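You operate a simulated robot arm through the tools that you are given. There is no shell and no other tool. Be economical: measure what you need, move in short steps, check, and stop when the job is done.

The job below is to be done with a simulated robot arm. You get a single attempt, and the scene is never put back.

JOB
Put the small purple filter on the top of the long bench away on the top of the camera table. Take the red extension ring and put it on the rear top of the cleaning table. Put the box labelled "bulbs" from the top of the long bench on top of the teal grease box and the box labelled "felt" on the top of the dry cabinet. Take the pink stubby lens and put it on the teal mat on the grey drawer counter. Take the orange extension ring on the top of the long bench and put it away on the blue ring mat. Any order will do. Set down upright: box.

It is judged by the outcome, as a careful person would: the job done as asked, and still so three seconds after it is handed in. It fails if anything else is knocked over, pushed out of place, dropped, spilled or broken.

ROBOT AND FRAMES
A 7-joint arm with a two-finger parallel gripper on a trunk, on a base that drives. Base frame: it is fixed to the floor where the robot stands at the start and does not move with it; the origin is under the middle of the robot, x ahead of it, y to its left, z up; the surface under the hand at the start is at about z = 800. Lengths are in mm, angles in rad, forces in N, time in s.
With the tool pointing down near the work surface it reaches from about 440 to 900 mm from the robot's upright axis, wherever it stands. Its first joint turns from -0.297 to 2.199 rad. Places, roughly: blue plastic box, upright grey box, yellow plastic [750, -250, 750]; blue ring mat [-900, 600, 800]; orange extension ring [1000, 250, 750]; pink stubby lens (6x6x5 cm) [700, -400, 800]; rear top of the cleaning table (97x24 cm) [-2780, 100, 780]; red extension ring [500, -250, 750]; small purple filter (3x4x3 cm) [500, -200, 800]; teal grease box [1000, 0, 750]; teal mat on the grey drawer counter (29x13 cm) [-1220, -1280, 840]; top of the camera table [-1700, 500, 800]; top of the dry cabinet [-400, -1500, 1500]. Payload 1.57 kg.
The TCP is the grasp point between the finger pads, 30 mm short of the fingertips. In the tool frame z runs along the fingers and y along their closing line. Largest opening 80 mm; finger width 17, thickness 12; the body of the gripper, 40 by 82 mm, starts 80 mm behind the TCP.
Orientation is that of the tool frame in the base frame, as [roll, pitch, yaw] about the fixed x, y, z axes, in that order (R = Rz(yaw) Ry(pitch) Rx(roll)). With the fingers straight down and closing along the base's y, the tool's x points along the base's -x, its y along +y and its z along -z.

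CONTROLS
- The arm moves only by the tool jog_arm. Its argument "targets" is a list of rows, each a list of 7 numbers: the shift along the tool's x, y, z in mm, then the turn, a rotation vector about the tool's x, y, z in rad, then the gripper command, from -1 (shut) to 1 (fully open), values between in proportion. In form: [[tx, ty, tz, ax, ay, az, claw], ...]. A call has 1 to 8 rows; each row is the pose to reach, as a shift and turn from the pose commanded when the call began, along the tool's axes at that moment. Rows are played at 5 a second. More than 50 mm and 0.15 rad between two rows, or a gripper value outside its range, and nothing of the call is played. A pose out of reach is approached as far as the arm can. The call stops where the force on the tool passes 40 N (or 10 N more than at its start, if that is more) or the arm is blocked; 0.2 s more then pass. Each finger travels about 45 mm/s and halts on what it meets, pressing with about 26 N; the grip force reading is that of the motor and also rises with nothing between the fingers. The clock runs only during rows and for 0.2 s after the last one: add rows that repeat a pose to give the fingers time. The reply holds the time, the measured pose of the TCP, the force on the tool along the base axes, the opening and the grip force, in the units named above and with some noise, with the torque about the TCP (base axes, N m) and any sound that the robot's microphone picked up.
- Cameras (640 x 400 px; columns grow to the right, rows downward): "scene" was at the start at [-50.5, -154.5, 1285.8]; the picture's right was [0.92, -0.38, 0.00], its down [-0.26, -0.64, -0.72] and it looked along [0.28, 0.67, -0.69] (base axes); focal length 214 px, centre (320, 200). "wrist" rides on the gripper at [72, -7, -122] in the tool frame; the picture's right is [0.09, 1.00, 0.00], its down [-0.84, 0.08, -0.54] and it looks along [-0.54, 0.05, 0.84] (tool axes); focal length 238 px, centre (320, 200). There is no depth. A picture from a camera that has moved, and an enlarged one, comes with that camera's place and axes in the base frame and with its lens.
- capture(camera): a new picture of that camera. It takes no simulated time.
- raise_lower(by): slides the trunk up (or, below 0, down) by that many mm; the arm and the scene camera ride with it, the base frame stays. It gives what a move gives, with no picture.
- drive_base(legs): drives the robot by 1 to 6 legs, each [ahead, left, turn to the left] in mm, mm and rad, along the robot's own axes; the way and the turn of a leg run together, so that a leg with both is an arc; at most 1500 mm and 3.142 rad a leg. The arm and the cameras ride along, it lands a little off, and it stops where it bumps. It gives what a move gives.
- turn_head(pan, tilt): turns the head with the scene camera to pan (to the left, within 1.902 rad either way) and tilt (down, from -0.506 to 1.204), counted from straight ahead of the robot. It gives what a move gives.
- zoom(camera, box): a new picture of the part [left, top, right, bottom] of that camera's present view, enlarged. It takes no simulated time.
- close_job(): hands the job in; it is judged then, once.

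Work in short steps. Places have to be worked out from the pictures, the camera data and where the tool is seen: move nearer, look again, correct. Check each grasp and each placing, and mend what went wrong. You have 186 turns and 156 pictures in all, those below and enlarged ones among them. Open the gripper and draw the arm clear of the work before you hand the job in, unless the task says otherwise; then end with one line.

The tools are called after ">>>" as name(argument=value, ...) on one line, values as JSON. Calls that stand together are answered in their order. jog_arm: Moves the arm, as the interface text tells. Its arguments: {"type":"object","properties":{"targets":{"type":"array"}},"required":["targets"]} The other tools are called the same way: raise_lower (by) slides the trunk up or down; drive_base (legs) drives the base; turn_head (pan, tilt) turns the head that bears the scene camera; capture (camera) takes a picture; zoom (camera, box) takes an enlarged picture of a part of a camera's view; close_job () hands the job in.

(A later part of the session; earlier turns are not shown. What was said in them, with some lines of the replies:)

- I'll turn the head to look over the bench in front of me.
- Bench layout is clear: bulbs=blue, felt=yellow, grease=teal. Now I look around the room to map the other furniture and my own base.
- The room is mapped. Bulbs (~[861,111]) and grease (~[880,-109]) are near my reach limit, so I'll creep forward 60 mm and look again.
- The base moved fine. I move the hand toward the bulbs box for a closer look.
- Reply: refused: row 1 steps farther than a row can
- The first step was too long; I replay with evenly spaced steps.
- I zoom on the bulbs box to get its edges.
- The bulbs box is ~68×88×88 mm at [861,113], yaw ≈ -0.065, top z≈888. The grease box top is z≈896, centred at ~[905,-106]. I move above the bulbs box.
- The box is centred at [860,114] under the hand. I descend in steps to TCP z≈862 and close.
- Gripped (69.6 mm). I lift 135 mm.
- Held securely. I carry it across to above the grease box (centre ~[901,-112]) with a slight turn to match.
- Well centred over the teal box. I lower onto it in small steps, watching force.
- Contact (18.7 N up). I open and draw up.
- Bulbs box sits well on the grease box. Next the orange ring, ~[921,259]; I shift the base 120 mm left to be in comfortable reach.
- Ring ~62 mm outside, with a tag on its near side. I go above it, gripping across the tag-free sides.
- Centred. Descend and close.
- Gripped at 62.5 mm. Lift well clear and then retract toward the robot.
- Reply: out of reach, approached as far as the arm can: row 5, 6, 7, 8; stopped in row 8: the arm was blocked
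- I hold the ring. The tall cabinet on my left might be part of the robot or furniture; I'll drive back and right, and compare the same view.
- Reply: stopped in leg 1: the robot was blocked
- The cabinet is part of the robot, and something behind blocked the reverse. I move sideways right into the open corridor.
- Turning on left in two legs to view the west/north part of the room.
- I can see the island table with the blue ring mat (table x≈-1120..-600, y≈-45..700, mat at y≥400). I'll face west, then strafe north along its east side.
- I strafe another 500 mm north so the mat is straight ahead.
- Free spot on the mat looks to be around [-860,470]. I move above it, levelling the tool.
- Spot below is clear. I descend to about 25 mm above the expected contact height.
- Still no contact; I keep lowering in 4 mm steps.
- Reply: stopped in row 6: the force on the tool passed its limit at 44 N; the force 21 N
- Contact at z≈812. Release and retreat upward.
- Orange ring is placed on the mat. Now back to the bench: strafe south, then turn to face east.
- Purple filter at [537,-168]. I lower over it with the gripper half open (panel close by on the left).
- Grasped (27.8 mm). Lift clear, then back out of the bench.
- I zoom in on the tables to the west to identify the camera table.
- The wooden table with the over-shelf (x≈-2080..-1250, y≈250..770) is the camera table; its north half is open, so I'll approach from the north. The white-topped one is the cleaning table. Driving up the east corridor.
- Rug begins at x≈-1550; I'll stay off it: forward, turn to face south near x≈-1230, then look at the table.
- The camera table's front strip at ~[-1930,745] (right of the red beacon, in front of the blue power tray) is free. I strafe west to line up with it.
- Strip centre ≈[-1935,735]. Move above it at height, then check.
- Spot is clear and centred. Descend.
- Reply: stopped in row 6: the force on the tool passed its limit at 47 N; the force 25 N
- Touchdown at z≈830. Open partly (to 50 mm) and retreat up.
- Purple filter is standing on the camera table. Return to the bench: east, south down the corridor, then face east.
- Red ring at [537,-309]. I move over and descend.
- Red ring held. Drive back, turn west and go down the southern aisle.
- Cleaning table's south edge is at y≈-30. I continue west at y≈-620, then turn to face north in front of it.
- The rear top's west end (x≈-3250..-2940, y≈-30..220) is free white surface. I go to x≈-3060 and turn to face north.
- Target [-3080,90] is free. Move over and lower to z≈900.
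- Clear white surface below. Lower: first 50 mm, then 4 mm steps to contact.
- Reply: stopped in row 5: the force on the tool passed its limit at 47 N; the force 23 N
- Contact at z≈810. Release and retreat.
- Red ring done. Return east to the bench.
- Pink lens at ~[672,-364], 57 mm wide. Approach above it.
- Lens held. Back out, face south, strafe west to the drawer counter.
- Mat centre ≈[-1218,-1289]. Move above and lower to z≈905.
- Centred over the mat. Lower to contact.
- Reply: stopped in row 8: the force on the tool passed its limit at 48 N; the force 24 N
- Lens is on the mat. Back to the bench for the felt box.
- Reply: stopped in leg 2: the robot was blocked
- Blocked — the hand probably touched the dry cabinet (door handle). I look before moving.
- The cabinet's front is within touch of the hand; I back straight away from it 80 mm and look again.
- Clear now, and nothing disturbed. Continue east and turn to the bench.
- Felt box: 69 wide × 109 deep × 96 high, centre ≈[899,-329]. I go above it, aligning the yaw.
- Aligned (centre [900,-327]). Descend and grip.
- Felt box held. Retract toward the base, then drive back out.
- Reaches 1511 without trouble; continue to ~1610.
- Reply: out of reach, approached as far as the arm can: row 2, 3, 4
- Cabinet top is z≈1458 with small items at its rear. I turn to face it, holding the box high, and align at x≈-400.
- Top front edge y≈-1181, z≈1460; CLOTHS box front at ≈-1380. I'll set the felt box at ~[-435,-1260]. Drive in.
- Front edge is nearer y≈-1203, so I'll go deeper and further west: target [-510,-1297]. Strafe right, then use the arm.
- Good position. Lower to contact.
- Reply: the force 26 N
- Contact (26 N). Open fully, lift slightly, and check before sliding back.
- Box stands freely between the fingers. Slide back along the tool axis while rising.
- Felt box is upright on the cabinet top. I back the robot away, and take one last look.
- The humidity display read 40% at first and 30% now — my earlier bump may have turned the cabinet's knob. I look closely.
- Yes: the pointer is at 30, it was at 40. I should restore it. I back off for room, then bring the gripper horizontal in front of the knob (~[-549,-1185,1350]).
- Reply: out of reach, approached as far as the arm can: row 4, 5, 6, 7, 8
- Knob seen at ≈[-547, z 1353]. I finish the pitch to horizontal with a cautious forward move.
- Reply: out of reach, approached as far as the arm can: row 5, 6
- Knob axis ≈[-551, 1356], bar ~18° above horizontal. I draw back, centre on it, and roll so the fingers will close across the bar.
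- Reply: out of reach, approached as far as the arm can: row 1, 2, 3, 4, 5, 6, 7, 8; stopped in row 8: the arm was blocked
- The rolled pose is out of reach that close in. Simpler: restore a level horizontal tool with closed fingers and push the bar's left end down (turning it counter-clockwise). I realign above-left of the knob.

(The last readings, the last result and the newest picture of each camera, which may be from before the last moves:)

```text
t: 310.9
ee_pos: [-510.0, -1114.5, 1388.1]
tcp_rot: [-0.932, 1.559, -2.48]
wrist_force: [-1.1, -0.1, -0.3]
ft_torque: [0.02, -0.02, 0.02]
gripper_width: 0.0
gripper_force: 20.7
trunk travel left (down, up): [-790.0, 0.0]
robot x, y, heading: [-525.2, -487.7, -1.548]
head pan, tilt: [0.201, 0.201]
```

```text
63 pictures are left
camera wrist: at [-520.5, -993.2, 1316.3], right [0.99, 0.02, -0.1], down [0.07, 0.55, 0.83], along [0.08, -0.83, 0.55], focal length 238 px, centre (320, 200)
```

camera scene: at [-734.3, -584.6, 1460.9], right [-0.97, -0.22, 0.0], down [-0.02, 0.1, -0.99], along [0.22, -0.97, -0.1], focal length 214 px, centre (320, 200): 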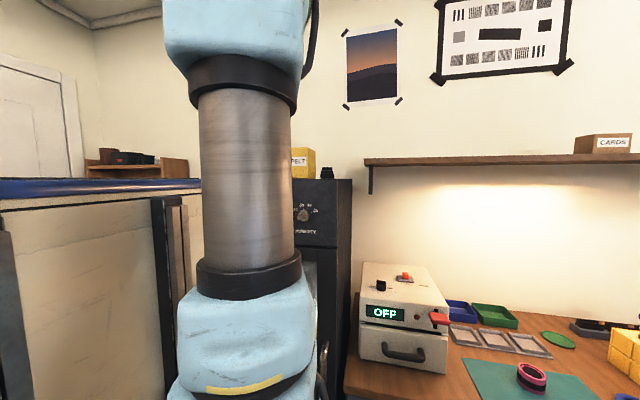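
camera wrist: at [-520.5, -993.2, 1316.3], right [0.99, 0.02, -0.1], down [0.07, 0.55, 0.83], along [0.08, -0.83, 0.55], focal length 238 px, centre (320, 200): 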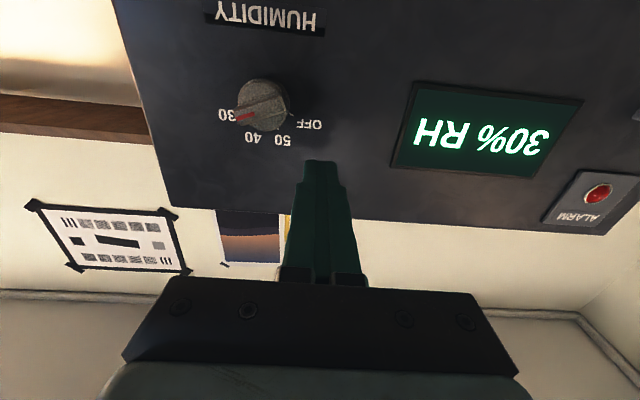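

Now level, closed fingers, clear view. Zoom on the knob to measure.

>>> zoom(camera="wrist", box=[200, 50, 360, 190])

```text
2.86 times, centred on (280, 120) of wrist
camera zoom: at [-520.5, -993.2, 1316.3], right [0.99, 0.02, -0.1], down [0.07, 0.55, 0.83], along [0.08, -0.83, 0.55], focal length 681 px, centre (434, 429)
```

zoom: 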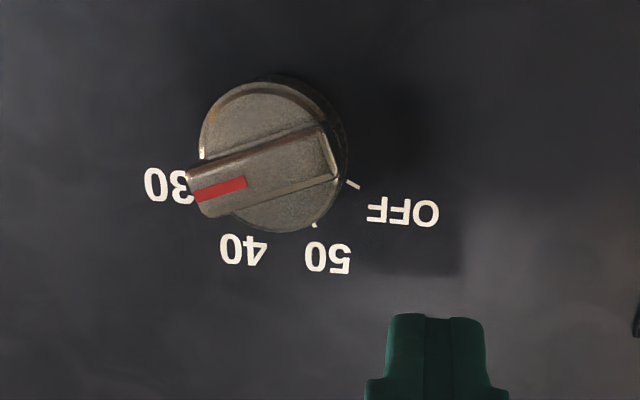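

Knob axis ≈[-551, 1357], disc face y≈-1170. I place the closed fingertips just above the bar's left end, at bar depth.

>>> jog_arm(targets=[[6, -9, 0, 0, 0, 0, -1], [13, -17, 0, 0, 0, 0, -1], [13, -17, 10, 0, 0, 0, -1], [13, -17, 19, 0, 0, 0, -1], [13, -17, 19, 0, 0, 0, -1]])

>>> zoom(camera="wrist", box=[220, 50, 400, 200])

```text
t: 312.1
ee_pos: [-528.1, -1132.9, 1376.4]
tcp_rot: [-0.917, 1.558, -2.467]
wrist_force: [0.2, 0.8, 0.2]
ft_torque: [0.01, 0.01, 0.03]
gripper_width: 0.0
gripper_force: 21.2
trunk travel left (down, up): [-790.0, 0.0]
robot x, y, heading: [-523.4, -488.7, -1.546]
head pan, tilt: [0.201, 0.201]
```

```text
2.67 times, centred on (310, 125) of wrist
camera zoom: at [-537.9, -1012.7, 1303.6], right [0.99, 0.02, -0.1], down [0.07, 0.55, 0.83], along [0.07, -0.84, 0.55], focal length 636 px, centre (347, 400)
```

zoom: 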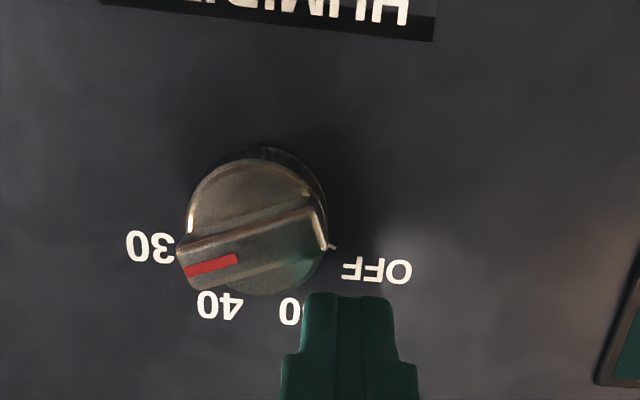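

Tip is in line with the bar's left end (12 mm off axis). Push down in 3 mm steps.

>>> jog_arm(targets=[[3, 0, 0, 0, 0, 0, -1], [6, 0, 0, 0, 0, 0, -1], [9, 0, 0, 0, 0, 0, -1], [9, 0, 0, 0, 0, 0, -1]])

>>> zoom(camera="wrist", box=[220, 50, 400, 200])

```text
t: 313.1
ee_pos: [-525.6, -1134.3, 1367.1]
tcp_rot: [-0.953, 1.557, -2.498]
wrist_force: [18.3, -9.9, 5.1]
ft_torque: [-0.2, -0.08, 0.62]
gripper_width: 0.2
gripper_force: 21.0
trunk travel left (down, up): [-790.0, 0.0]
robot x, y, heading: [-521.2, -484.4, -1.546]
head pan, tilt: [0.201, 0.201]
```

```text
2.67 times, centred on (310, 125) of wrist
camera zoom: at [-535.6, -1012.7, 1294.3], right [0.99, 0.03, -0.1], down [0.07, 0.55, 0.83], along [0.08, -0.83, 0.55], focal length 636 px, centre (347, 400)
```

zoom: 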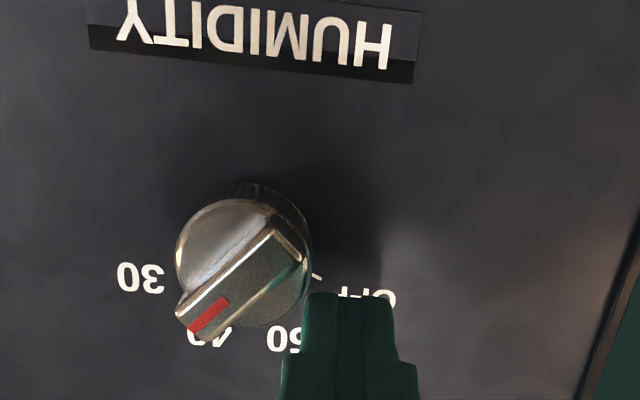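

The pointer now aims at 40. Check the display.

>>> capture(camera="wrist")

```text
59 pictures are left
camera wrist: at [-535.6, -1012.7, 1294.3], right [0.99, 0.03, -0.1], down [0.07, 0.55, 0.83], along [0.08, -0.83, 0.55], focal length 238 px, centre (320, 200)
```

wrist: 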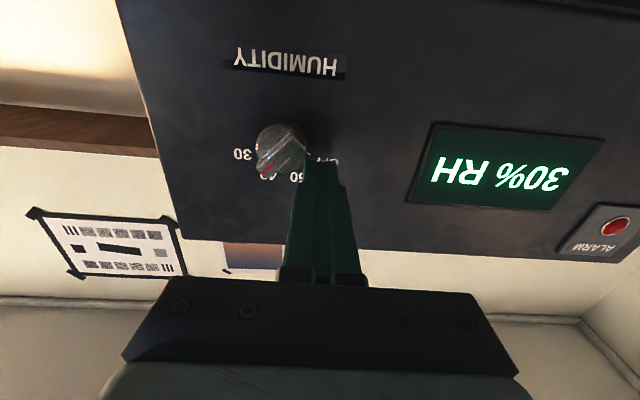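

Display still shows 30; I back the finger off and look again after some time.

>>> jog_arm(targets=[[-6, 6, 0, 0, 0, 0, -1], [-12, 10, 0, 0, 0, 0, -1], [-12, 20, 0, 0, 0, 0, -1], [-12, 20, 0, 0, 0, 0, -1], [-12, 20, 0, 0, 0, 0, -1]])

>>> zoom(camera="wrist", box=[190, 30, 590, 230])

```text
t: 314.3
ee_pos: [-509.0, -1132.9, 1378.2]
tcp_rot: [-0.937, 1.559, -2.491]
wrist_force: [0.1, -0.5, 0.1]
ft_torque: [-0.03, 0.05, -0.02]
gripper_width: 0.0
gripper_force: 21.4
trunk travel left (down, up): [-790.0, 0.0]
robot x, y, heading: [-526.9, -483.4, -1.547]
head pan, tilt: [0.201, 0.201]
```

```text
1.60 times, centred on (390, 130) of wrist
camera zoom: at [-517.8, -1012.5, 1306.6], right [0.99, 0.02, -0.1], down [0.07, 0.55, 0.83], along [0.07, -0.84, 0.54], focal length 381 px, centre (208, 312)
```

zoom: 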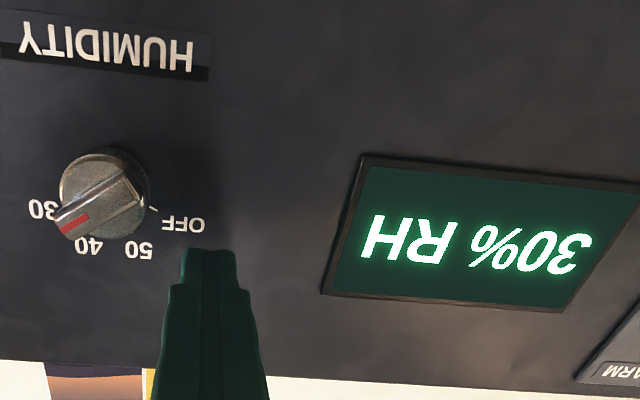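

>>> jog_arm(targets=[[0, 0, 0, 0, 0, 0, -1], [0, 0, 0, 0, 0, 0, -1], [0, 0, 0, 0, 0, 0, -1], [0, 0, 0, 0, 0, 0, -1]])

>>> zoom(camera="wrist", box=[200, 50, 380, 190])

```text
t: 315.3
ee_pos: [-507.4, -1131.8, 1378.8]
tcp_rot: [-0.931, 1.558, -2.477]
wrist_force: [-0.2, 0.0, 0.3]
ft_torque: [-0.01, -0.01, -0.03]
gripper_width: 0.3
gripper_force: 21.0
trunk travel left (down, up): [-790.0, 0.0]
robot x, y, heading: [-521.7, -488.1, -1.542]
head pan, tilt: [0.201, 0.201]
```

```text
2.86 times, centred on (290, 120) of wrist
camera zoom: at [-517.8, -1012.5, 1306.6], right [0.99, 0.02, -0.1], down [0.07, 0.55, 0.83], along [0.07, -0.84, 0.55], focal length 681 px, centre (406, 429)
```

zoom: 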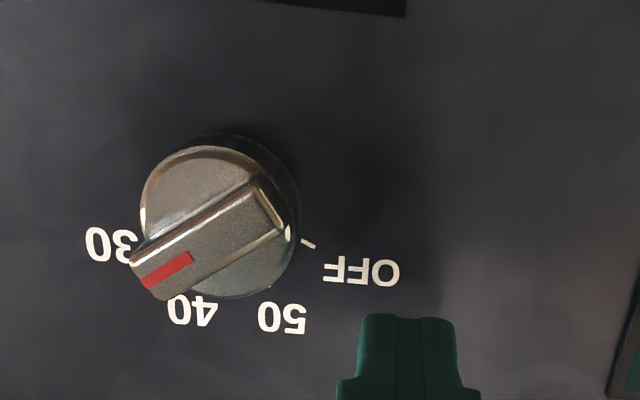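

It got dragged back partly as I lifted. I push again slightly further and withdraw sideways instead.

>>> jog_arm(targets=[[0, -10, 0, 0, 0, 0, -1], [0, -19, 0, 0, 0, 0, -1], [4, -19, 0, 0, 0, 0, -1], [8, -19, 0, 0, 0, 0, -1], [11, -19, 0, 0, 0, 0, -1], [13, -19, 0, 0, 0, 0, -1], [13, -19, 0, 0, 0, 0, -1]])

>>> zoom(camera="wrist", box=[200, 30, 600, 230])

```text
t: 316.9
ee_pos: [-526.1, -1134.3, 1365.8]
tcp_rot: [-0.955, 1.559, -2.5]
wrist_force: [12.6, -7.7, 3.2]
ft_torque: [-0.15, -0.07, 0.4]
gripper_width: 0.0
gripper_force: 21.6
trunk travel left (down, up): [-790.0, 0.0]
robot x, y, heading: [-523.6, -490.7, -1.547]
head pan, tilt: [0.201, 0.201]
```

```text
1.60 times, centred on (400, 130) of wrist
camera zoom: at [-535.4, -1012.9, 1293.7], right [0.99, 0.02, -0.1], down [0.07, 0.55, 0.83], along [0.08, -0.83, 0.55], focal length 381 px, centre (192, 312)
```

zoom: 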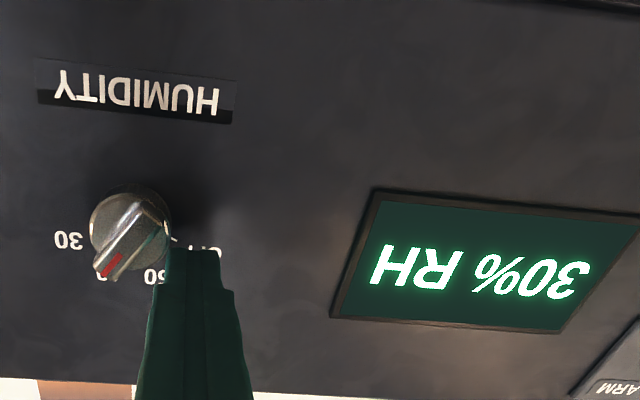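

>>> jog_arm(targets=[[13, 0, 0, 0, 0, 0, -1], [13, 12, 0, 0, 0, 0, -1], [13, 25, 0, 0, 0, 0, -1], [13, 25, -15, 0, 0, 0, -1], [13, 25, -15, 0, 0, 0, -1]])

>>> zoom(camera="wrist", box=[180, 50, 360, 190])

```text
t: 318.1
ee_pos: [-504.2, -1118.9, 1350.9]
tcp_rot: [-0.915, 1.56, -2.467]
wrist_force: [-0.7, -0.4, -0.3]
ft_torque: [-0.02, -0.03, 0.03]
gripper_width: 0.1
gripper_force: 20.9
trunk travel left (down, up): [-790.0, 0.0]
robot x, y, heading: [-524.2, -487.3, -1.553]
head pan, tilt: [0.201, 0.201]
```

```text
2.86 times, centred on (270, 120) of wrist
camera zoom: at [-513.1, -997.0, 1279.8], right [0.99, 0.02, -0.1], down [0.07, 0.55, 0.83], along [0.07, -0.84, 0.55], focal length 681 px, centre (463, 429)
```

zoom: 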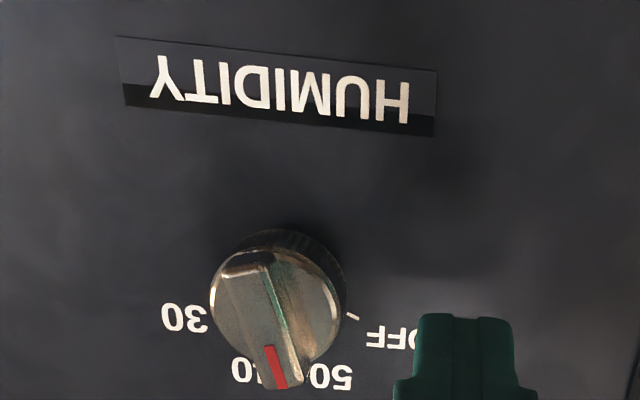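

I mistakenly pushed a further 13 mm down; the pointer is now between 40 and 50. Check the display.

>>> zoom(camera="wrist", box=[180, 50, 600, 260])

>>> zoom(camera="scene", box=[250, 130, 370, 230])

```text
1.52 times, centred on (390, 155) of wrist
camera zoom: at [-513.1, -997.0, 1279.8], right [0.99, 0.02, -0.1], down [0.07, 0.55, 0.83], along [0.07, -0.84, 0.55], focal length 363 px, centre (213, 269)
```

zoom: 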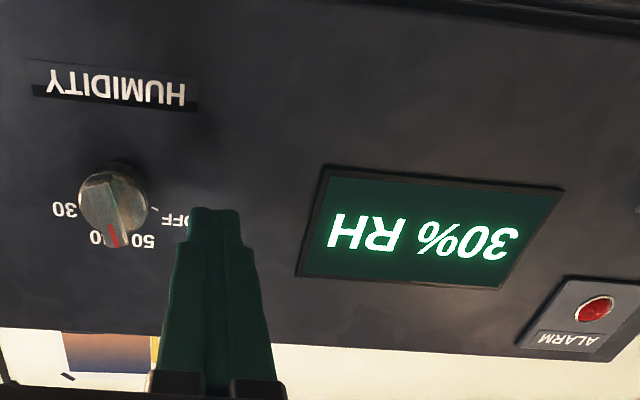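

```text
4.00 times, centred on (310, 180) of scene
camera zoom: at [-736.3, -505.0, 1451.6], right [-0.97, -0.22, 0.0], down [-0.04, 0.19, -0.98], along [0.22, -0.96, -0.2], focal length 858 px, centre (360, 280)
```

zoom: 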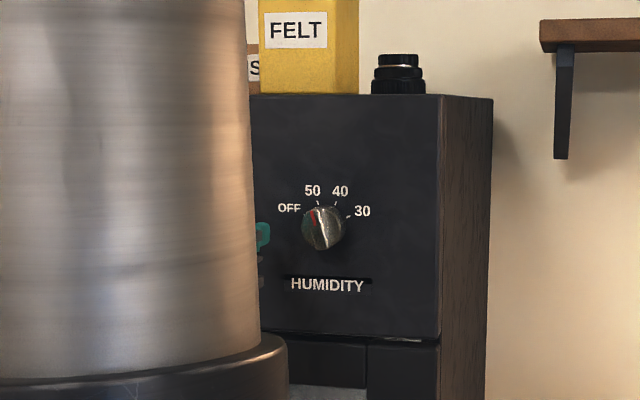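

The head-on view shows the pointer near 50. I wait a moment to see how the display follows.

>>> jog_arm(targets=[[0, 10, -10, 0, 0, 0, -1], [0, 20, -10, 0, 0, 0, -1], [0, 20, -10, 0, 0, 0, -1], [0, 20, -10, 0, 0, 0, -1], [0, 20, -10, 0, 0, 0, -1], [0, 20, -10, 0, 0, 0, -1], [0, 20, -10, 0, 0, 0, -1], [0, 20, -10, 0, 0, 0, -1]])

>>> capture(camera="wrist")

```text
t: 320.1
ee_pos: [-515.6, -1117.3, 1347.7]
tcp_rot: [-1.874, 1.561, 2.809]
wrist_force: [-0.3, 0.4, 0.0]
ft_torque: [0.0, 0.0, -0.01]
gripper_width: 0.0
gripper_force: 21.0
trunk travel left (down, up): [-790.0, 0.0]
robot x, y, heading: [-520.6, -490.3, -1.545]
head pan, tilt: [0.201, 0.201]
stopped in row 8: the arm was blocked; the commanded pose is now the measured one
```

```text
52 pictures are left
camera wrist: at [-518.0, -994.4, 1276.9], right [0.99, -0.03, -0.1], down [0.1, 0.54, 0.84], along [0.03, -0.84, 0.54], focal length 238 px, centre (320, 200)
```

wrist: 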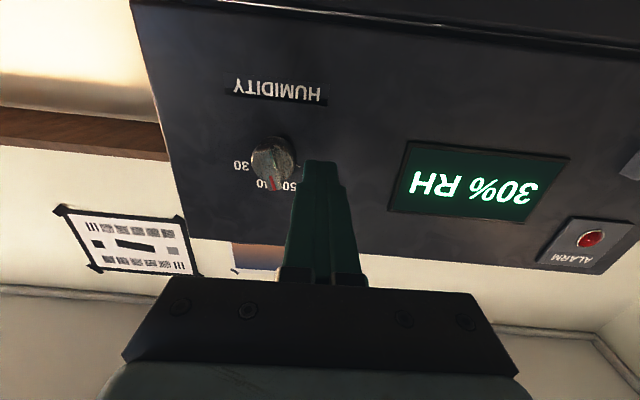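

Display only seems to follow when the pointer sits near a mark. I'll push the pointer end back clockwise to 40: go up, to the left of the bar's top end, at bar depth.

>>> jog_arm(targets=[[-14, 0, 0, 0, 0, 0, -1], [-28, 0, 0, 0, 0, 0, -1], [-28, -8, 0, 0, 0, 0, -1], [-28, -8, 9, 0, 0, 0, -1], [-28, -8, 17, 0, 0, 0, -1], [-28, -8, 17, 0, 0, 0, -1]])

>>> zoom(camera="wrist", box=[220, 50, 400, 200])

```text
t: 321.5
ee_pos: [-505.9, -1128.1, 1379.7]
tcp_rot: [-1.016, 1.559, -2.595]
wrist_force: [0.3, 0.7, 0.0]
ft_torque: [0.03, -0.01, 0.03]
gripper_width: 0.1
gripper_force: 20.8
trunk travel left (down, up): [-790.0, 0.0]
robot x, y, heading: [-522.7, -488.7, -1.544]
head pan, tilt: [0.201, 0.201]
```

```text
2.67 times, centred on (310, 125) of wrist
camera zoom: at [-512.0, -1006.7, 1308.6], right [0.99, -0.01, -0.1], down [0.09, 0.55, 0.83], along [0.05, -0.84, 0.54], focal length 636 px, centre (347, 400)
```

zoom: 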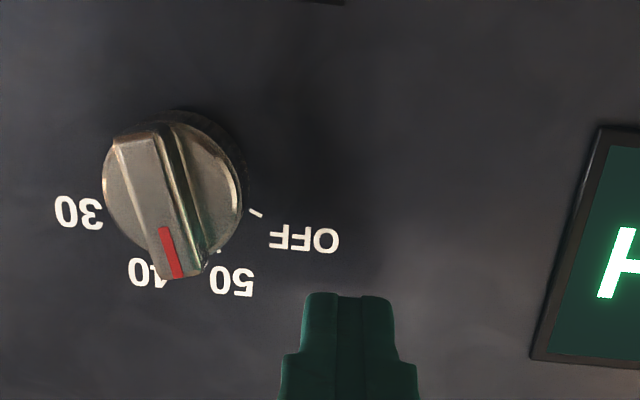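

Pointer ≈100°, marks at about 31/73/113°. Push it toward 40 (to the image left) gradually.

>>> jog_arm(targets=[[5, 0, 6, 0, 0, 0, -1], [5, -9, 6, 0, 0, 0, -1], [5, -17, 6, 0, 0, 0, -1], [5, -22, 6, 0, 0, 0, -1], [5, -25, 6, 0, 0, 0, -1], [5, -25, 6, 0, 0, 0, -1]])

>>> zoom(camera="wrist", box=[220, 50, 400, 200])

```text
t: 322.9
ee_pos: [-532.5, -1134.1, 1377.0]
tcp_rot: [-0.967, 1.559, -2.547]
wrist_force: [5.1, -0.7, 7.8]
ft_torque: [-0.23, 0.04, 0.16]
gripper_width: 0.2
gripper_force: 21.0
trunk travel left (down, up): [-790.0, 0.0]
robot x, y, heading: [-523.5, -487.9, -1.545]
head pan, tilt: [0.201, 0.201]
```

```text
2.67 times, centred on (310, 125) of wrist
camera zoom: at [-537.7, -1012.8, 1304.3], right [0.99, -0.01, -0.1], down [0.09, 0.55, 0.83], along [0.05, -0.84, 0.55], focal length 636 px, centre (347, 400)
```

zoom: 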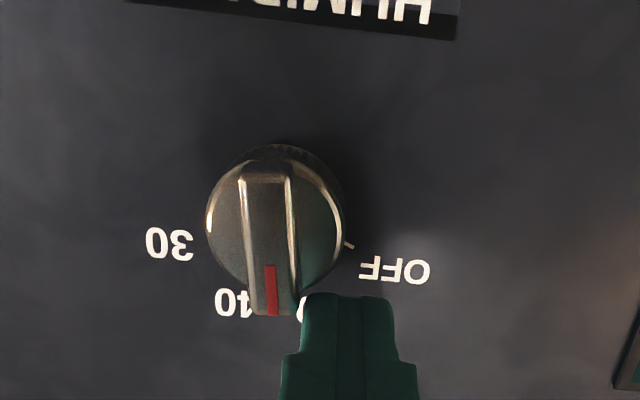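

Working. Push ~6 mm further.

>>> jog_arm(targets=[[0, -2, 0, 0, 0, 0, -1], [0, -4, 0, 0, 0, 0, -1], [0, -6, 0, 0, 0, 0, -1], [0, -6, 0, 0, 0, 0, -1]])

>>> zoom(camera="wrist", box=[200, 50, 580, 230])

```text
t: 323.9
ee_pos: [-537.6, -1133.8, 1379.0]
tcp_rot: [-0.639, 1.553, -2.222]
wrist_force: [7.3, -7.8, 33.7]
ft_torque: [-0.97, 0.31, 0.27]
gripper_width: 0.0
gripper_force: 21.8
trunk travel left (down, up): [-790.0, 0.0]
robot x, y, heading: [-523.0, -488.8, -1.547]
head pan, tilt: [0.201, 0.201]
```

```text
1.68 times, centred on (390, 140) of wrist
camera zoom: at [-543.4, -1013.1, 1305.7], right [0.99, -0.01, -0.1], down [0.09, 0.55, 0.83], along [0.05, -0.83, 0.55], focal length 401 px, centre (202, 301)
```

zoom: 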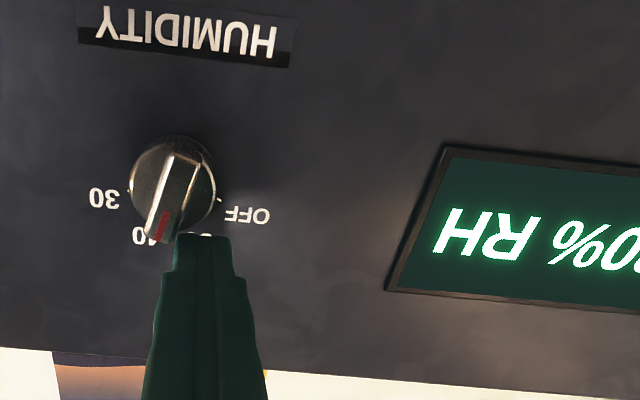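

Pointer ≈75°, practically at 40. Withdraw away to the side and look at it.

>>> jog_arm(targets=[[-3, 4, 0, 0, 0, 0, -1], [-6, 14, 0, 0, 0, 0, -1], [-6, 24, 0, 0, 0, 0, -1], [-6, 30, -12, 0, 0, 0, -1], [-6, 30, -12, 0, 0, 0, -1], [-6, 30, -12, 0, 0, 0, -1]])

>>> capture(camera="wrist")

>>> zoom(camera="scene", box=[270, 145, 350, 215])

```text
t: 325.3
ee_pos: [-510.5, -1123.0, 1378.9]
tcp_rot: [-1.296, 1.559, -2.879]
wrist_force: [0.0, -0.6, -0.7]
ft_torque: [-0.01, 0.01, 0.02]
gripper_width: 0.2
gripper_force: 21.6
trunk travel left (down, up): [-790.0, 0.0]
robot x, y, heading: [-522.0, -488.9, -1.548]
head pan, tilt: [0.201, 0.201]
```

```text
48 pictures are left
camera wrist: at [-514.3, -1001.4, 1308.9], right [0.99, -0.01, -0.1], down [0.09, 0.54, 0.83], along [0.05, -0.84, 0.54], focal length 238 px, centre (320, 200)
```

wrist: 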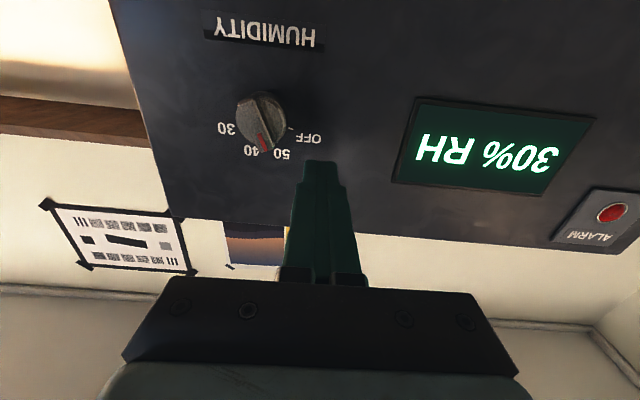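

```text
5.71 times, centred on (310, 180) of scene
camera zoom: at [-736.9, -505.7, 1451.4], right [-0.97, -0.22, 0.0], down [-0.04, 0.2, -0.98], along [0.22, -0.95, -0.2], focal length 1226 px, centre (377, 314)
```

zoom: 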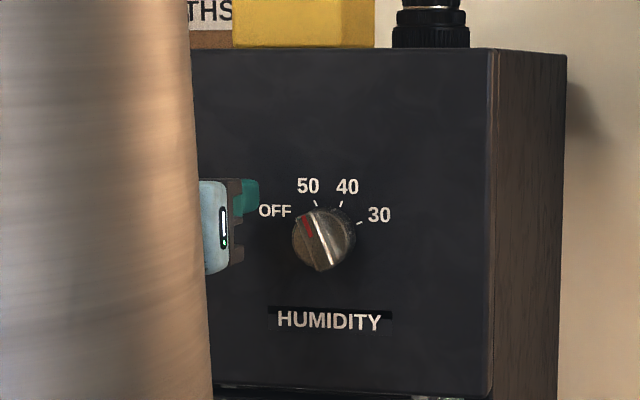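

The finger, riding on the disc, dragged it back as I withdrew sideways. I redo it slightly shallower, then withdraw straight backward.

>>> jog_arm(targets=[[5, 0, 4, 0, 0, 0, -1], [5, -8, 4, 0, 0, 0, -1], [5, -15, 4, 0, 0, 0, -1], [5, -20, 4, 0, 0, 0, -1], [5, -24, 4, 0, 0, 0, -1], [5, -24, 4, 0, 0, 0, -1]])

>>> zoom(camera="wrist", box=[220, 50, 400, 200])

```text
t: 326.7
ee_pos: [-532.6, -1125.0, 1375.5]
tcp_rot: [-1.19, 1.558, -2.771]
wrist_force: [1.4, -0.6, 0.3]
ft_torque: [0.0, 0.01, -0.02]
gripper_width: 0.0
gripper_force: 21.1
trunk travel left (down, up): [-790.0, 0.0]
robot x, y, heading: [-524.6, -489.8, -1.543]
head pan, tilt: [0.201, 0.201]
```

```text
2.67 times, centred on (310, 125) of wrist
camera zoom: at [-537.9, -1003.6, 1304.0], right [0.99, -0.01, -0.1], down [0.09, 0.54, 0.83], along [0.05, -0.84, 0.54], focal length 636 px, centre (347, 400)
```

zoom: 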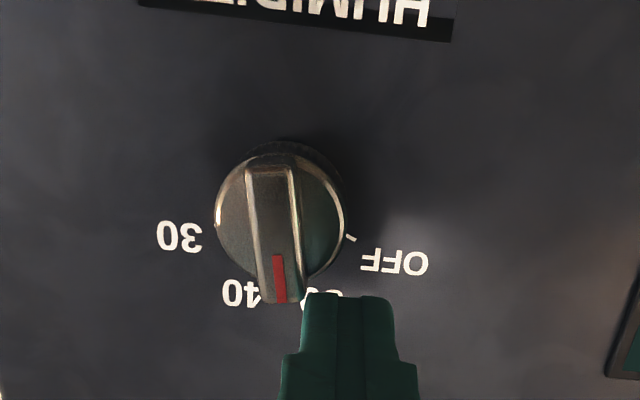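

Light contact, no rubbing. Push 6 mm more.

>>> jog_arm(targets=[[0, -2, 0, 0, 0, 0, -1], [0, -4, 0, 0, 0, 0, -1], [0, -6, 0, 0, 0, 0, -1], [0, -6, 0, 0, 0, 0, -1]])

>>> zoom(camera="wrist", box=[220, 50, 400, 200])

>>> zoom(camera="scene", box=[270, 145, 350, 215])

```text
t: 327.7
ee_pos: [-538.5, -1125.0, 1373.9]
tcp_rot: [-1.188, 1.558, -2.77]
wrist_force: [0.2, 0.2, -0.3]
ft_torque: [-0.02, -0.02, -0.04]
gripper_width: 0.0
gripper_force: 21.5
trunk travel left (down, up): [-790.0, 0.0]
robot x, y, heading: [-521.2, -486.2, -1.544]
head pan, tilt: [0.201, 0.201]
```

```text
2.67 times, centred on (310, 125) of wrist
camera zoom: at [-544.8, -1004.2, 1303.4], right [0.99, -0.01, -0.1], down [0.09, 0.54, 0.83], along [0.05, -0.84, 0.54], focal length 636 px, centre (347, 400)
```

zoom: 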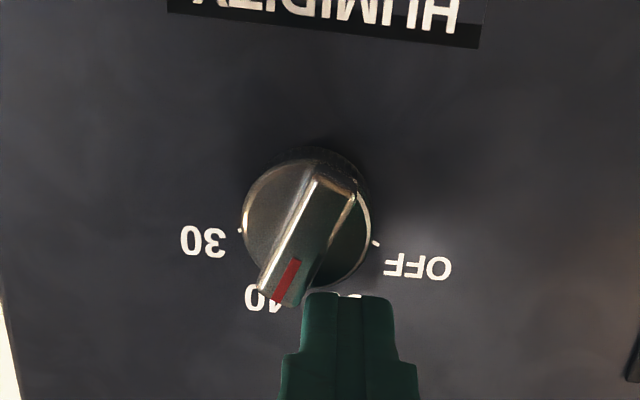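

```text
5.71 times, centred on (310, 180) of scene
camera zoom: at [-736.0, -504.7, 1451.6], right [-0.97, -0.22, 0.0], down [-0.04, 0.19, -0.98], along [0.22, -0.96, -0.2], focal length 1226 px, centre (377, 314)
```

zoom: 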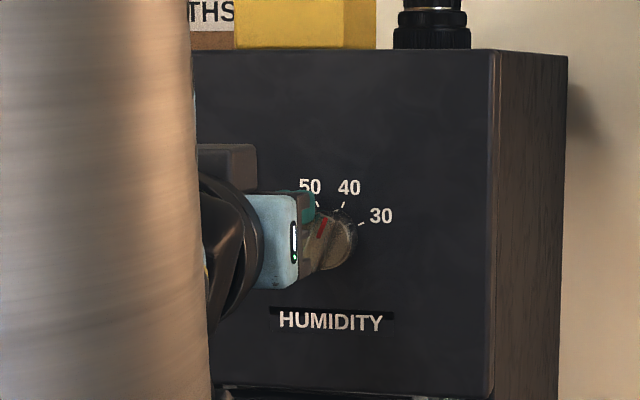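

Force is zero and the pointer sits at 40 (~67°). Withdraw straight back.

>>> jog_arm(targets=[[0, 6, 0, 0, 0, 0, -1], [0, 14, -2, 0, 0, 0, -1], [0, 26, -4, 0, 0, 0, -1], [0, 26, -4, 0, 0, 0, -1], [0, 26, -4, 0, 0, 0, -1]])

>>> capture(camera="wrist")

>>> zoom(camera="scene", box=[270, 145, 350, 215])

```text
t: 328.9
ee_pos: [-512.8, -1121.9, 1375.3]
tcp_rot: [-1.162, 1.559, -2.745]
wrist_force: [-0.8, 0.2, -0.3]
ft_torque: [0.02, 0.02, 0.01]
gripper_width: 0.0
gripper_force: 21.2
trunk travel left (down, up): [-790.0, 0.0]
robot x, y, heading: [-525.3, -490.1, -1.55]
head pan, tilt: [0.201, 0.201]
```

```text
43 pictures are left
camera wrist: at [-518.7, -1000.2, 1303.6], right [0.99, -0.01, -0.1], down [0.09, 0.54, 0.83], along [0.05, -0.84, 0.54], focal length 238 px, centre (320, 200)
```

wrist: 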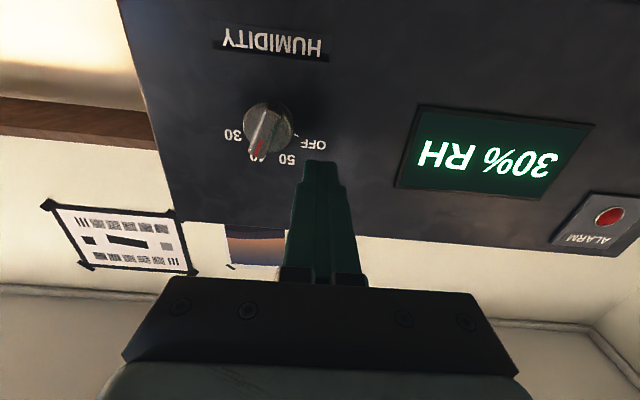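

```text
5.71 times, centred on (310, 180) of scene
camera zoom: at [-736.0, -504.7, 1451.6], right [-0.97, -0.22, 0.0], down [-0.04, 0.19, -0.98], along [0.22, -0.96, -0.2], focal length 1226 px, centre (377, 314)
```

zoom: 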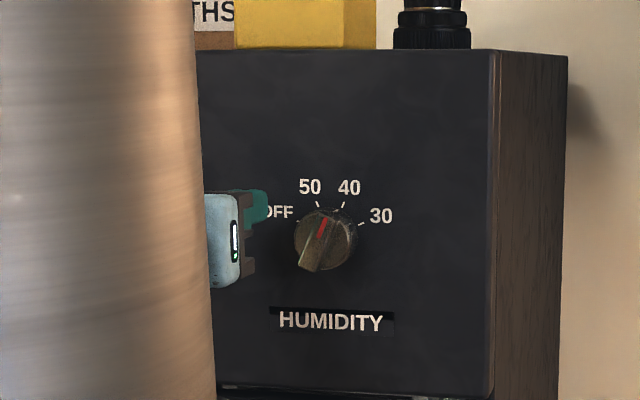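

Head-on the pointer is exactly at 40. I back away a bit and check whether the display follows.

>>> drive_base(legs=[[-20, 0, 0], [0, 230, 0]])

>>> turn_head(pan=-0.3, tilt=0.3)

>>> capture(camera="scene")

```text
t: 331.1
ee_pos: [-280.1, -1095.3, 1375.3]
tcp_rot: [-1.165, 1.56, -2.747]
wrist_force: [0.8, 0.0, -0.1]
ft_torque: [0.04, -0.01, 0.01]
gripper_width: 0.0
gripper_force: 21.2
trunk travel left (down, up): [-790.0, 0.0]
robot x, y, heading: [-287.7, -461.4, -1.543]
head pan, tilt: [0.201, 0.201]
```

```text
t: 332.0
ee_pos: [-278.8, -1096.0, 1374.5]
tcp_rot: [-1.166, 1.559, -2.749]
wrist_force: [-0.1, 0.0, 0.8]
ft_torque: [0.02, 0.02, 0.04]
gripper_width: 0.0
gripper_force: 21.4
trunk travel left (down, up): [-790.0, 0.0]
robot x, y, heading: [-294.2, -461.1, -1.549]
head pan, tilt: [-0.3, 0.3]
```

```text
41 pictures are left
camera scene: at [-548.1, -477.8, 1442.3], right [-0.96, 0.27, 0.0], down [0.08, 0.28, -0.96], along [-0.26, -0.92, -0.3], focal length 214 px, centre (320, 200)
```

scene: 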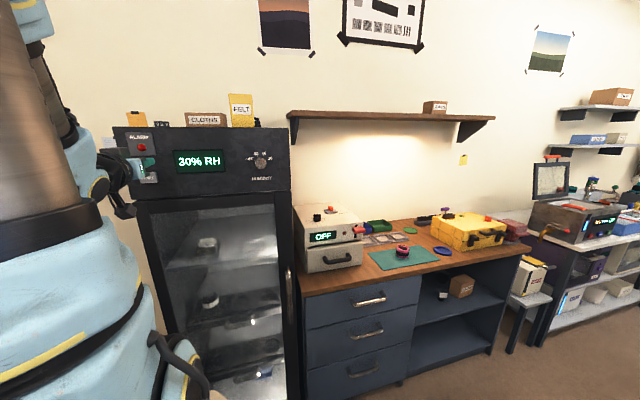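

>>> zoom(camera="scene", box=[160, 120, 300, 200])

```text
4.57 times, centred on (230, 160) of scene
camera zoom: at [-548.1, -477.8, 1442.3], right [-0.96, 0.27, 0.0], down [0.08, 0.28, -0.96], along [-0.26, -0.92, -0.3], focal length 980 px, centre (731, 383)
```

zoom: 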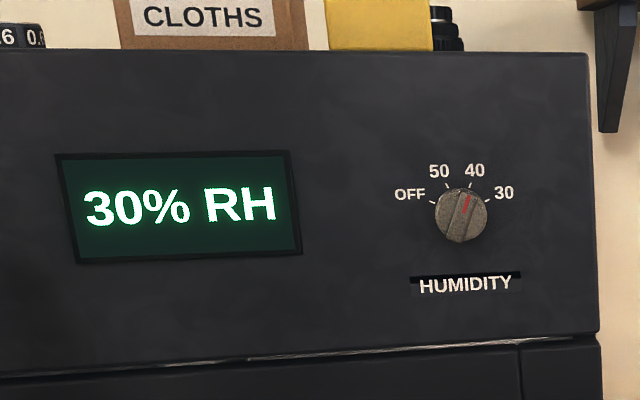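

Pointer is right on 40 but the display reads 30; perhaps it lags. I let some time pass with harmless moves (lateral and turn) and look again.

>>> drive_base(legs=[[0, 150, 0], [0, 0, 0.8], [0, 0, -0.8]])

>>> turn_head(pan=-0.5, tilt=0.3)

>>> capture(camera="scene")

```text
t: 337.5
ee_pos: [-140.6, -1091.5, 1376.1]
tcp_rot: [-1.163, 1.559, -2.766]
wrist_force: [-0.2, -0.1, 0.1]
ft_torque: [-0.02, 0.01, 0.03]
gripper_width: 0.1
gripper_force: 21.2
trunk travel left (down, up): [-790.0, 0.0]
robot x, y, heading: [-139.6, -459.4, -1.566]
head pan, tilt: [-0.3, 0.3]
```

```text
t: 338.2
ee_pos: [-140.8, -1093.3, 1375.6]
tcp_rot: [-1.163, 1.56, -2.765]
wrist_force: [0.3, 0.1, 0.3]
ft_torque: [0.0, -0.01, -0.01]
gripper_width: 0.0
gripper_force: 21.4
trunk travel left (down, up): [-790.0, 0.0]
robot x, y, heading: [-134.2, -456.0, -1.568]
head pan, tilt: [-0.499, 0.3]
```

```text
39 pictures are left
camera scene: at [-413.7, -462.0, 1442.3], right [-0.88, 0.47, 0.0], down [0.14, 0.26, -0.96], along [-0.45, -0.84, -0.3], focal length 214 px, centre (320, 200)
```

scene: 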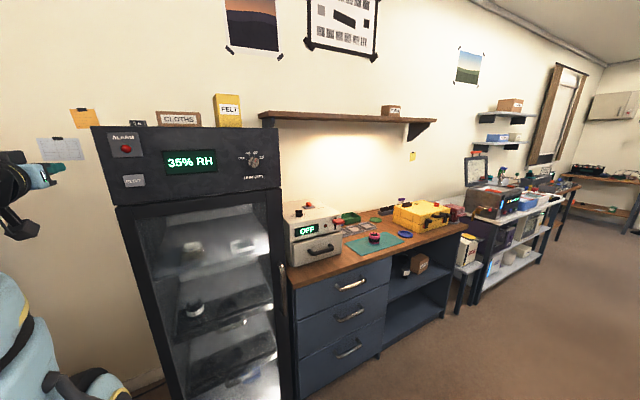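

The display climbs (35 %) toward 40: setpoint restored. I turn to check the bench while it settles.

>>> drive_base(legs=[[-20, 0, 0.8], [0, 0, 0.77]])

>>> turn_head(pan=0.1, tilt=0.5)

>>> capture(camera="scene")

>>> turn_head(pan=-1.85, tilt=0.2)

>>> capture(camera="scene")

```text
t: 342.8
ee_pos: [489.5, -437.0, 1376.6]
tcp_rot: [-1.163, 1.56, -1.183]
wrist_force: [0.1, -0.7, -0.2]
ft_torque: [0.0, -0.03, -0.02]
gripper_width: 0.1
gripper_force: 21.5
trunk travel left (down, up): [-790.0, 0.0]
robot x, y, heading: [-143.0, -438.3, 0.019]
head pan, tilt: [-0.499, 0.3]
```

```text
t: 343.8
ee_pos: [489.0, -437.2, 1375.2]
tcp_rot: [-1.163, 1.558, -1.181]
wrist_force: [-1.0, 0.6, -0.9]
ft_torque: [0.04, 0.0, 0.01]
gripper_width: 0.2
gripper_force: 21.5
trunk travel left (down, up): [-790.0, 0.0]
robot x, y, heading: [-144.1, -442.8, 0.012]
head pan, tilt: [0.099, 0.499]
```

```text
38 pictures are left
camera scene: at [-132.8, -662.2, 1423.9], right [0.11, -0.99, 0.0], down [-0.48, -0.05, -0.88], along [0.87, 0.1, -0.48], focal length 214 px, centre (320, 200)
```

scene: 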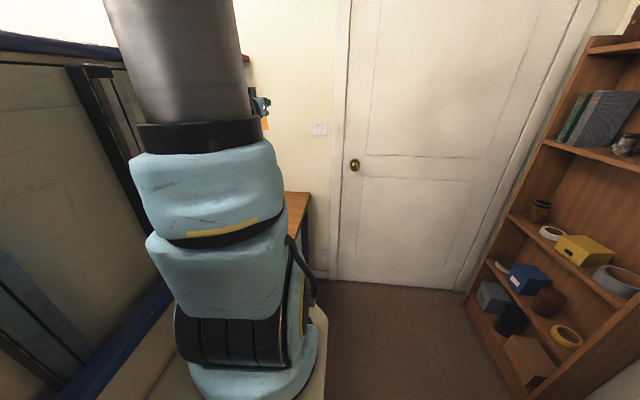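

```text
t: 345.7
ee_pos: [488.2, -436.0, 1375.1]
tcp_rot: [-1.163, 1.558, -1.185]
wrist_force: [0.9, -0.2, -0.1]
ft_torque: [-0.02, -0.01, -0.02]
gripper_width: 0.2
gripper_force: 21.1
trunk travel left (down, up): [-790.0, 0.0]
robot x, y, heading: [-143.1, -436.9, 0.013]
head pan, tilt: [-1.85, 0.201]
```

```text
37 pictures are left
camera scene: at [-247.5, -762.5, 1451.6], right [-0.97, 0.26, 0.0], down [0.05, 0.19, -0.98], along [-0.26, -0.95, -0.2], focal length 214 px, centre (320, 200)
```

scene: 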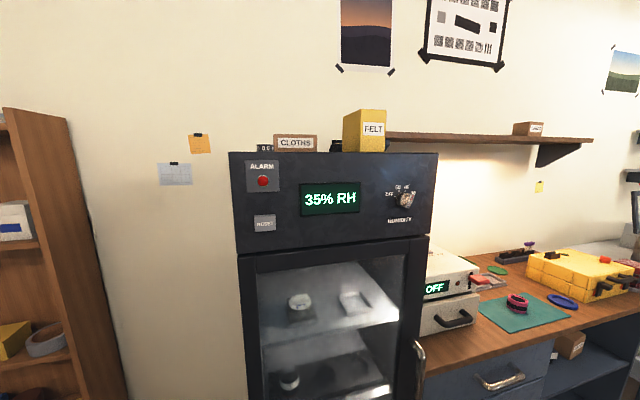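

Still 35 %. I check the bench meanwhile, then look again.

>>> drive_base(legs=[[0, 200, 0], [0, -200, 0], [0, 150, 0], [0, -150, 0]])

>>> zoom(camera="scene", box=[230, 140, 440, 260])

```text
t: 350.5
ee_pos: [489.0, -441.3, 1375.3]
tcp_rot: [-1.164, 1.559, -1.184]
wrist_force: [-0.2, 1.0, -1.1]
ft_torque: [0.01, -0.01, -0.02]
gripper_width: 0.0
gripper_force: 21.7
trunk travel left (down, up): [-790.0, 0.0]
robot x, y, heading: [-144.1, -444.6, 0.019]
head pan, tilt: [-1.85, 0.201]
```

```text
3.05 times, centred on (335, 200) of scene
camera zoom: at [-246.9, -769.1, 1451.6], right [-0.97, 0.26, 0.0], down [0.05, 0.19, -0.98], along [-0.25, -0.95, -0.2], focal length 654 px, centre (274, 200)
```

zoom: 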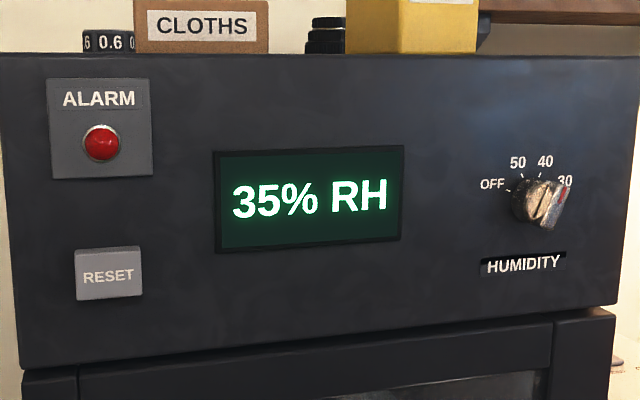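

From this angle I can't judge the pointer; I back up 300 mm to see the knob head-on.

>>> drive_base(legs=[[-310, 0, 0]])

>>> turn_head(pan=-1.6, tilt=0.25)

>>> zoom(camera="scene", box=[200, 110, 440, 260])

```text
t: 352.6
ee_pos: [179.6, -449.4, 1375.6]
tcp_rot: [-1.168, 1.559, -1.188]
wrist_force: [-0.5, -0.1, 1.2]
ft_torque: [0.0, 0.0, -0.01]
gripper_width: 0.0
gripper_force: 21.3
trunk travel left (down, up): [-790.0, 0.0]
robot x, y, heading: [-457.6, -448.6, 0.017]
head pan, tilt: [-1.85, 0.201]
```

```text
t: 353.3
ee_pos: [180.3, -451.1, 1375.4]
tcp_rot: [-1.16, 1.558, -1.183]
wrist_force: [0.0, 0.5, -0.6]
ft_torque: [0.01, -0.02, -0.03]
gripper_width: 0.0
gripper_force: 20.9
trunk travel left (down, up): [-790.0, 0.0]
robot x, y, heading: [-453.3, -449.4, 0.01]
head pan, tilt: [-1.6, 0.25]
```

```text
2.67 times, centred on (320, 185) of scene
camera zoom: at [-535.2, -776.8, 1447.0], right [-1.0, 0.02, 0.0], down [0.0, 0.25, -0.97], along [-0.02, -0.97, -0.25], focal length 572 px, centre (320, 240)
```

zoom: 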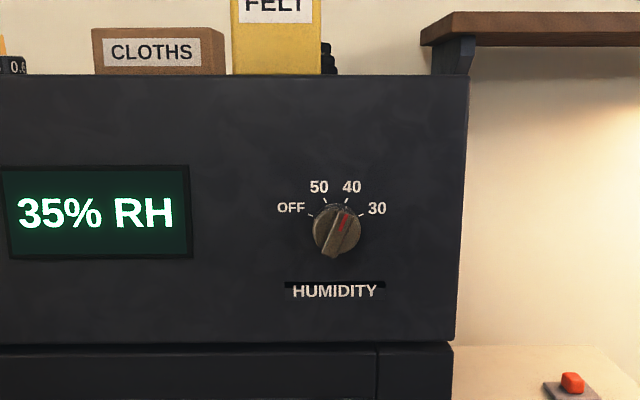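

Head-on the pointer is aligned with 40 (70°). I let more time pass and look again.

>>> drive_base(legs=[[200, 0, 0], [-200, 0, 0], [200, 0, 0], [-200, 0, 0], [200, 0, 0], [-200, 0, 0]])

>>> zoom(camera="scene", box=[200, 110, 440, 260])

```text
t: 360.9
ee_pos: [185.3, -450.3, 1375.3]
tcp_rot: [-1.167, 1.558, -1.191]
wrist_force: [0.1, -0.3, 0.1]
ft_torque: [-0.02, 0.02, -0.01]
gripper_width: 0.2
gripper_force: 21.0
trunk travel left (down, up): [-790.0, 0.0]
robot x, y, heading: [-450.9, -455.2, 0.019]
head pan, tilt: [-1.6, 0.25]
```

```text
2.67 times, centred on (320, 185) of scene
camera zoom: at [-530.0, -776.6, 1447.0], right [-1.0, 0.02, 0.0], down [0.0, 0.25, -0.97], along [-0.02, -0.97, -0.25], focal length 572 px, centre (320, 240)
```

zoom: 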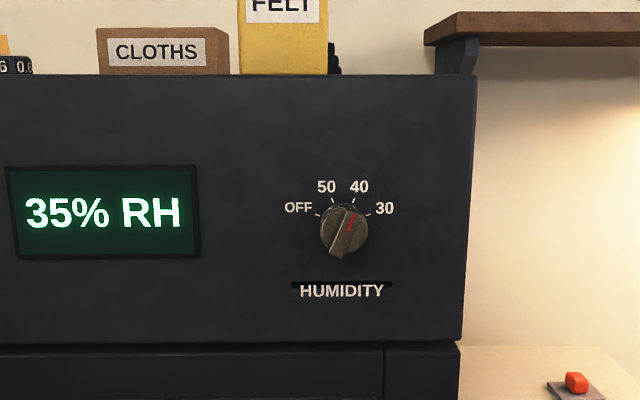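

The reading likely lags with a long time constant; I wait another ~15 s.

>>> drive_base(legs=[[250, 0, 0], [-250, 0, 0], [250, 0, 0], [-250, 0, 0], [250, 0, 0], [-250, 0, 0]])

>>> drive_base(legs=[[250, 0, 0], [-250, 0, 0], [250, 0, 0], [-250, 0, 0]])

>>> zoom(camera="scene", box=[200, 110, 440, 260])

```text
t: 369.8
ee_pos: [182.0, -454.2, 1375.6]
tcp_rot: [-1.16, 1.557, -1.195]
wrist_force: [0.0, -0.6, -0.5]
ft_torque: [-0.02, -0.01, 0.01]
gripper_width: 0.0
gripper_force: 21.0
trunk travel left (down, up): [-790.0, 0.0]
robot x, y, heading: [-452.4, -451.6, 0.003]
head pan, tilt: [-1.6, 0.25]
```

```text
t: 375.9
ee_pos: [178.6, -452.6, 1375.8]
tcp_rot: [-1.157, 1.558, -1.186]
wrist_force: [0.6, 0.4, 0.2]
ft_torque: [0.02, 0.0, 0.05]
gripper_width: 0.0
gripper_force: 20.7
trunk travel left (down, up): [-790.0, 0.0]
robot x, y, heading: [-457.1, -451.2, 0.008]
head pan, tilt: [-1.6, 0.25]
```

```text
2.67 times, centred on (320, 185) of scene
camera zoom: at [-537.3, -776.1, 1447.0], right [-1.0, 0.02, 0.0], down [0.01, 0.25, -0.97], along [-0.02, -0.97, -0.25], focal length 572 px, centre (320, 240)
```

zoom: 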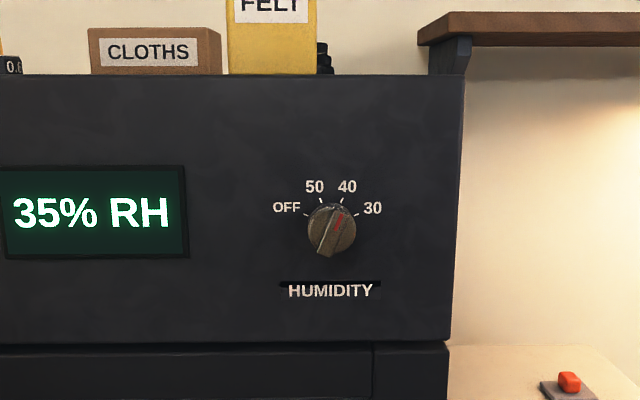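

>>> drive_base(legs=[[300, 0, 0], [-300, 0, 0], [300, 0, 0], [-300, 0, 0], [300, 0, 0], [-300, 0, 0]])

>>> drive_base(legs=[[300, 0, 0], [-300, 0, 0], [300, 0, 0], [-300, 0, 0], [300, 0, 0], [-300, 0, 0]])

>>> zoom(camera="scene", box=[280, 150, 380, 220])

>>> capture(camera="scene")

```text
t: 386.2
ee_pos: [183.3, -444.4, 1375.1]
tcp_rot: [-1.154, 1.559, -1.171]
wrist_force: [0.0, 0.6, 0.5]
ft_torque: [0.0, -0.02, 0.04]
gripper_width: 0.2
gripper_force: 21.4
trunk travel left (down, up): [-790.0, 0.0]
robot x, y, heading: [-447.5, -453.7, 0.025]
head pan, tilt: [-1.6, 0.25]
```

```text
t: 396.5
ee_pos: [182.1, -446.0, 1375.6]
tcp_rot: [-1.152, 1.559, -1.17]
wrist_force: [0.3, 0.3, 0.2]
ft_torque: [0.0, 0.01, -0.01]
gripper_width: 0.0
gripper_force: 21.5
trunk travel left (down, up): [-790.0, 0.0]
robot x, y, heading: [-451.2, -448.8, 0.022]
head pan, tilt: [-1.6, 0.25]
```

```text
5.71 times, centred on (330, 185) of scene
camera zoom: at [-529.3, -778.6, 1447.0], right [-1.0, 0.01, 0.0], down [0.0, 0.25, -0.97], along [-0.01, -0.97, -0.25], focal length 1226 px, centre (263, 286)
```

zoom: 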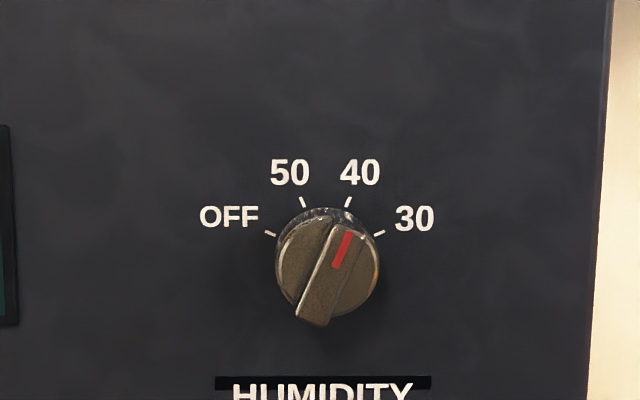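

```text
31 pictures are left
camera scene: at [-529.3, -778.6, 1447.0], right [-1.0, 0.01, 0.0], down [0.0, 0.25, -0.97], along [-0.01, -0.97, -0.25], focal length 214 px, centre (320, 200)
```

scene: 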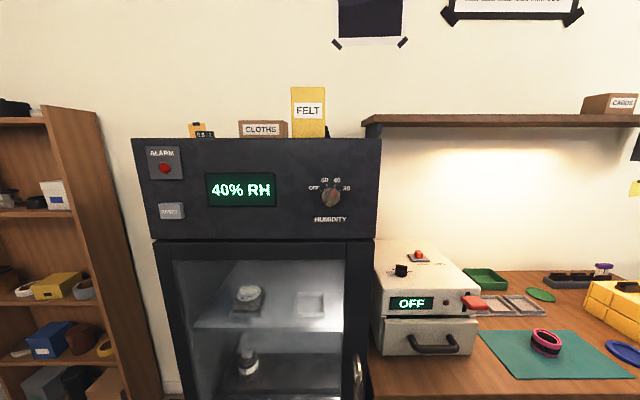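

The display reads 40 % RH again and everything stands in place. I open the gripper (arm already clear) and hand in.

>>> jog_arm(targets=[[0, 0, 0, 0, 0, 0, 1], [0, 0, 0, 0, 0, 0, 1], [0, 0, 0, 0, 0, 0, 1], [0, 0, 0, 0, 0, 0, 1], [0, 0, 0, 0, 0, 0, 1]])

>>> close_job()

```text
t: 397.7
ee_pos: [183.0, -446.6, 1375.9]
tcp_rot: [-1.144, 1.558, -1.162]
wrist_force: [-0.4, 0.1, 1.5]
ft_torque: [-0.04, -0.01, 0.01]
gripper_width: 80.1
gripper_force: 0.1
trunk travel left (down, up): [-790.0, 0.0]
robot x, y, heading: [-452.8, -451.2, 0.017]
head pan, tilt: [-1.6, 0.25]
```

```text
The job is handed in.
```

All six items are in their places and the job is handed in; the arm probably turned the dry cabinet's humidity knob from 40 to 30 in passing, and I set it back so the display reads 40% RH again.
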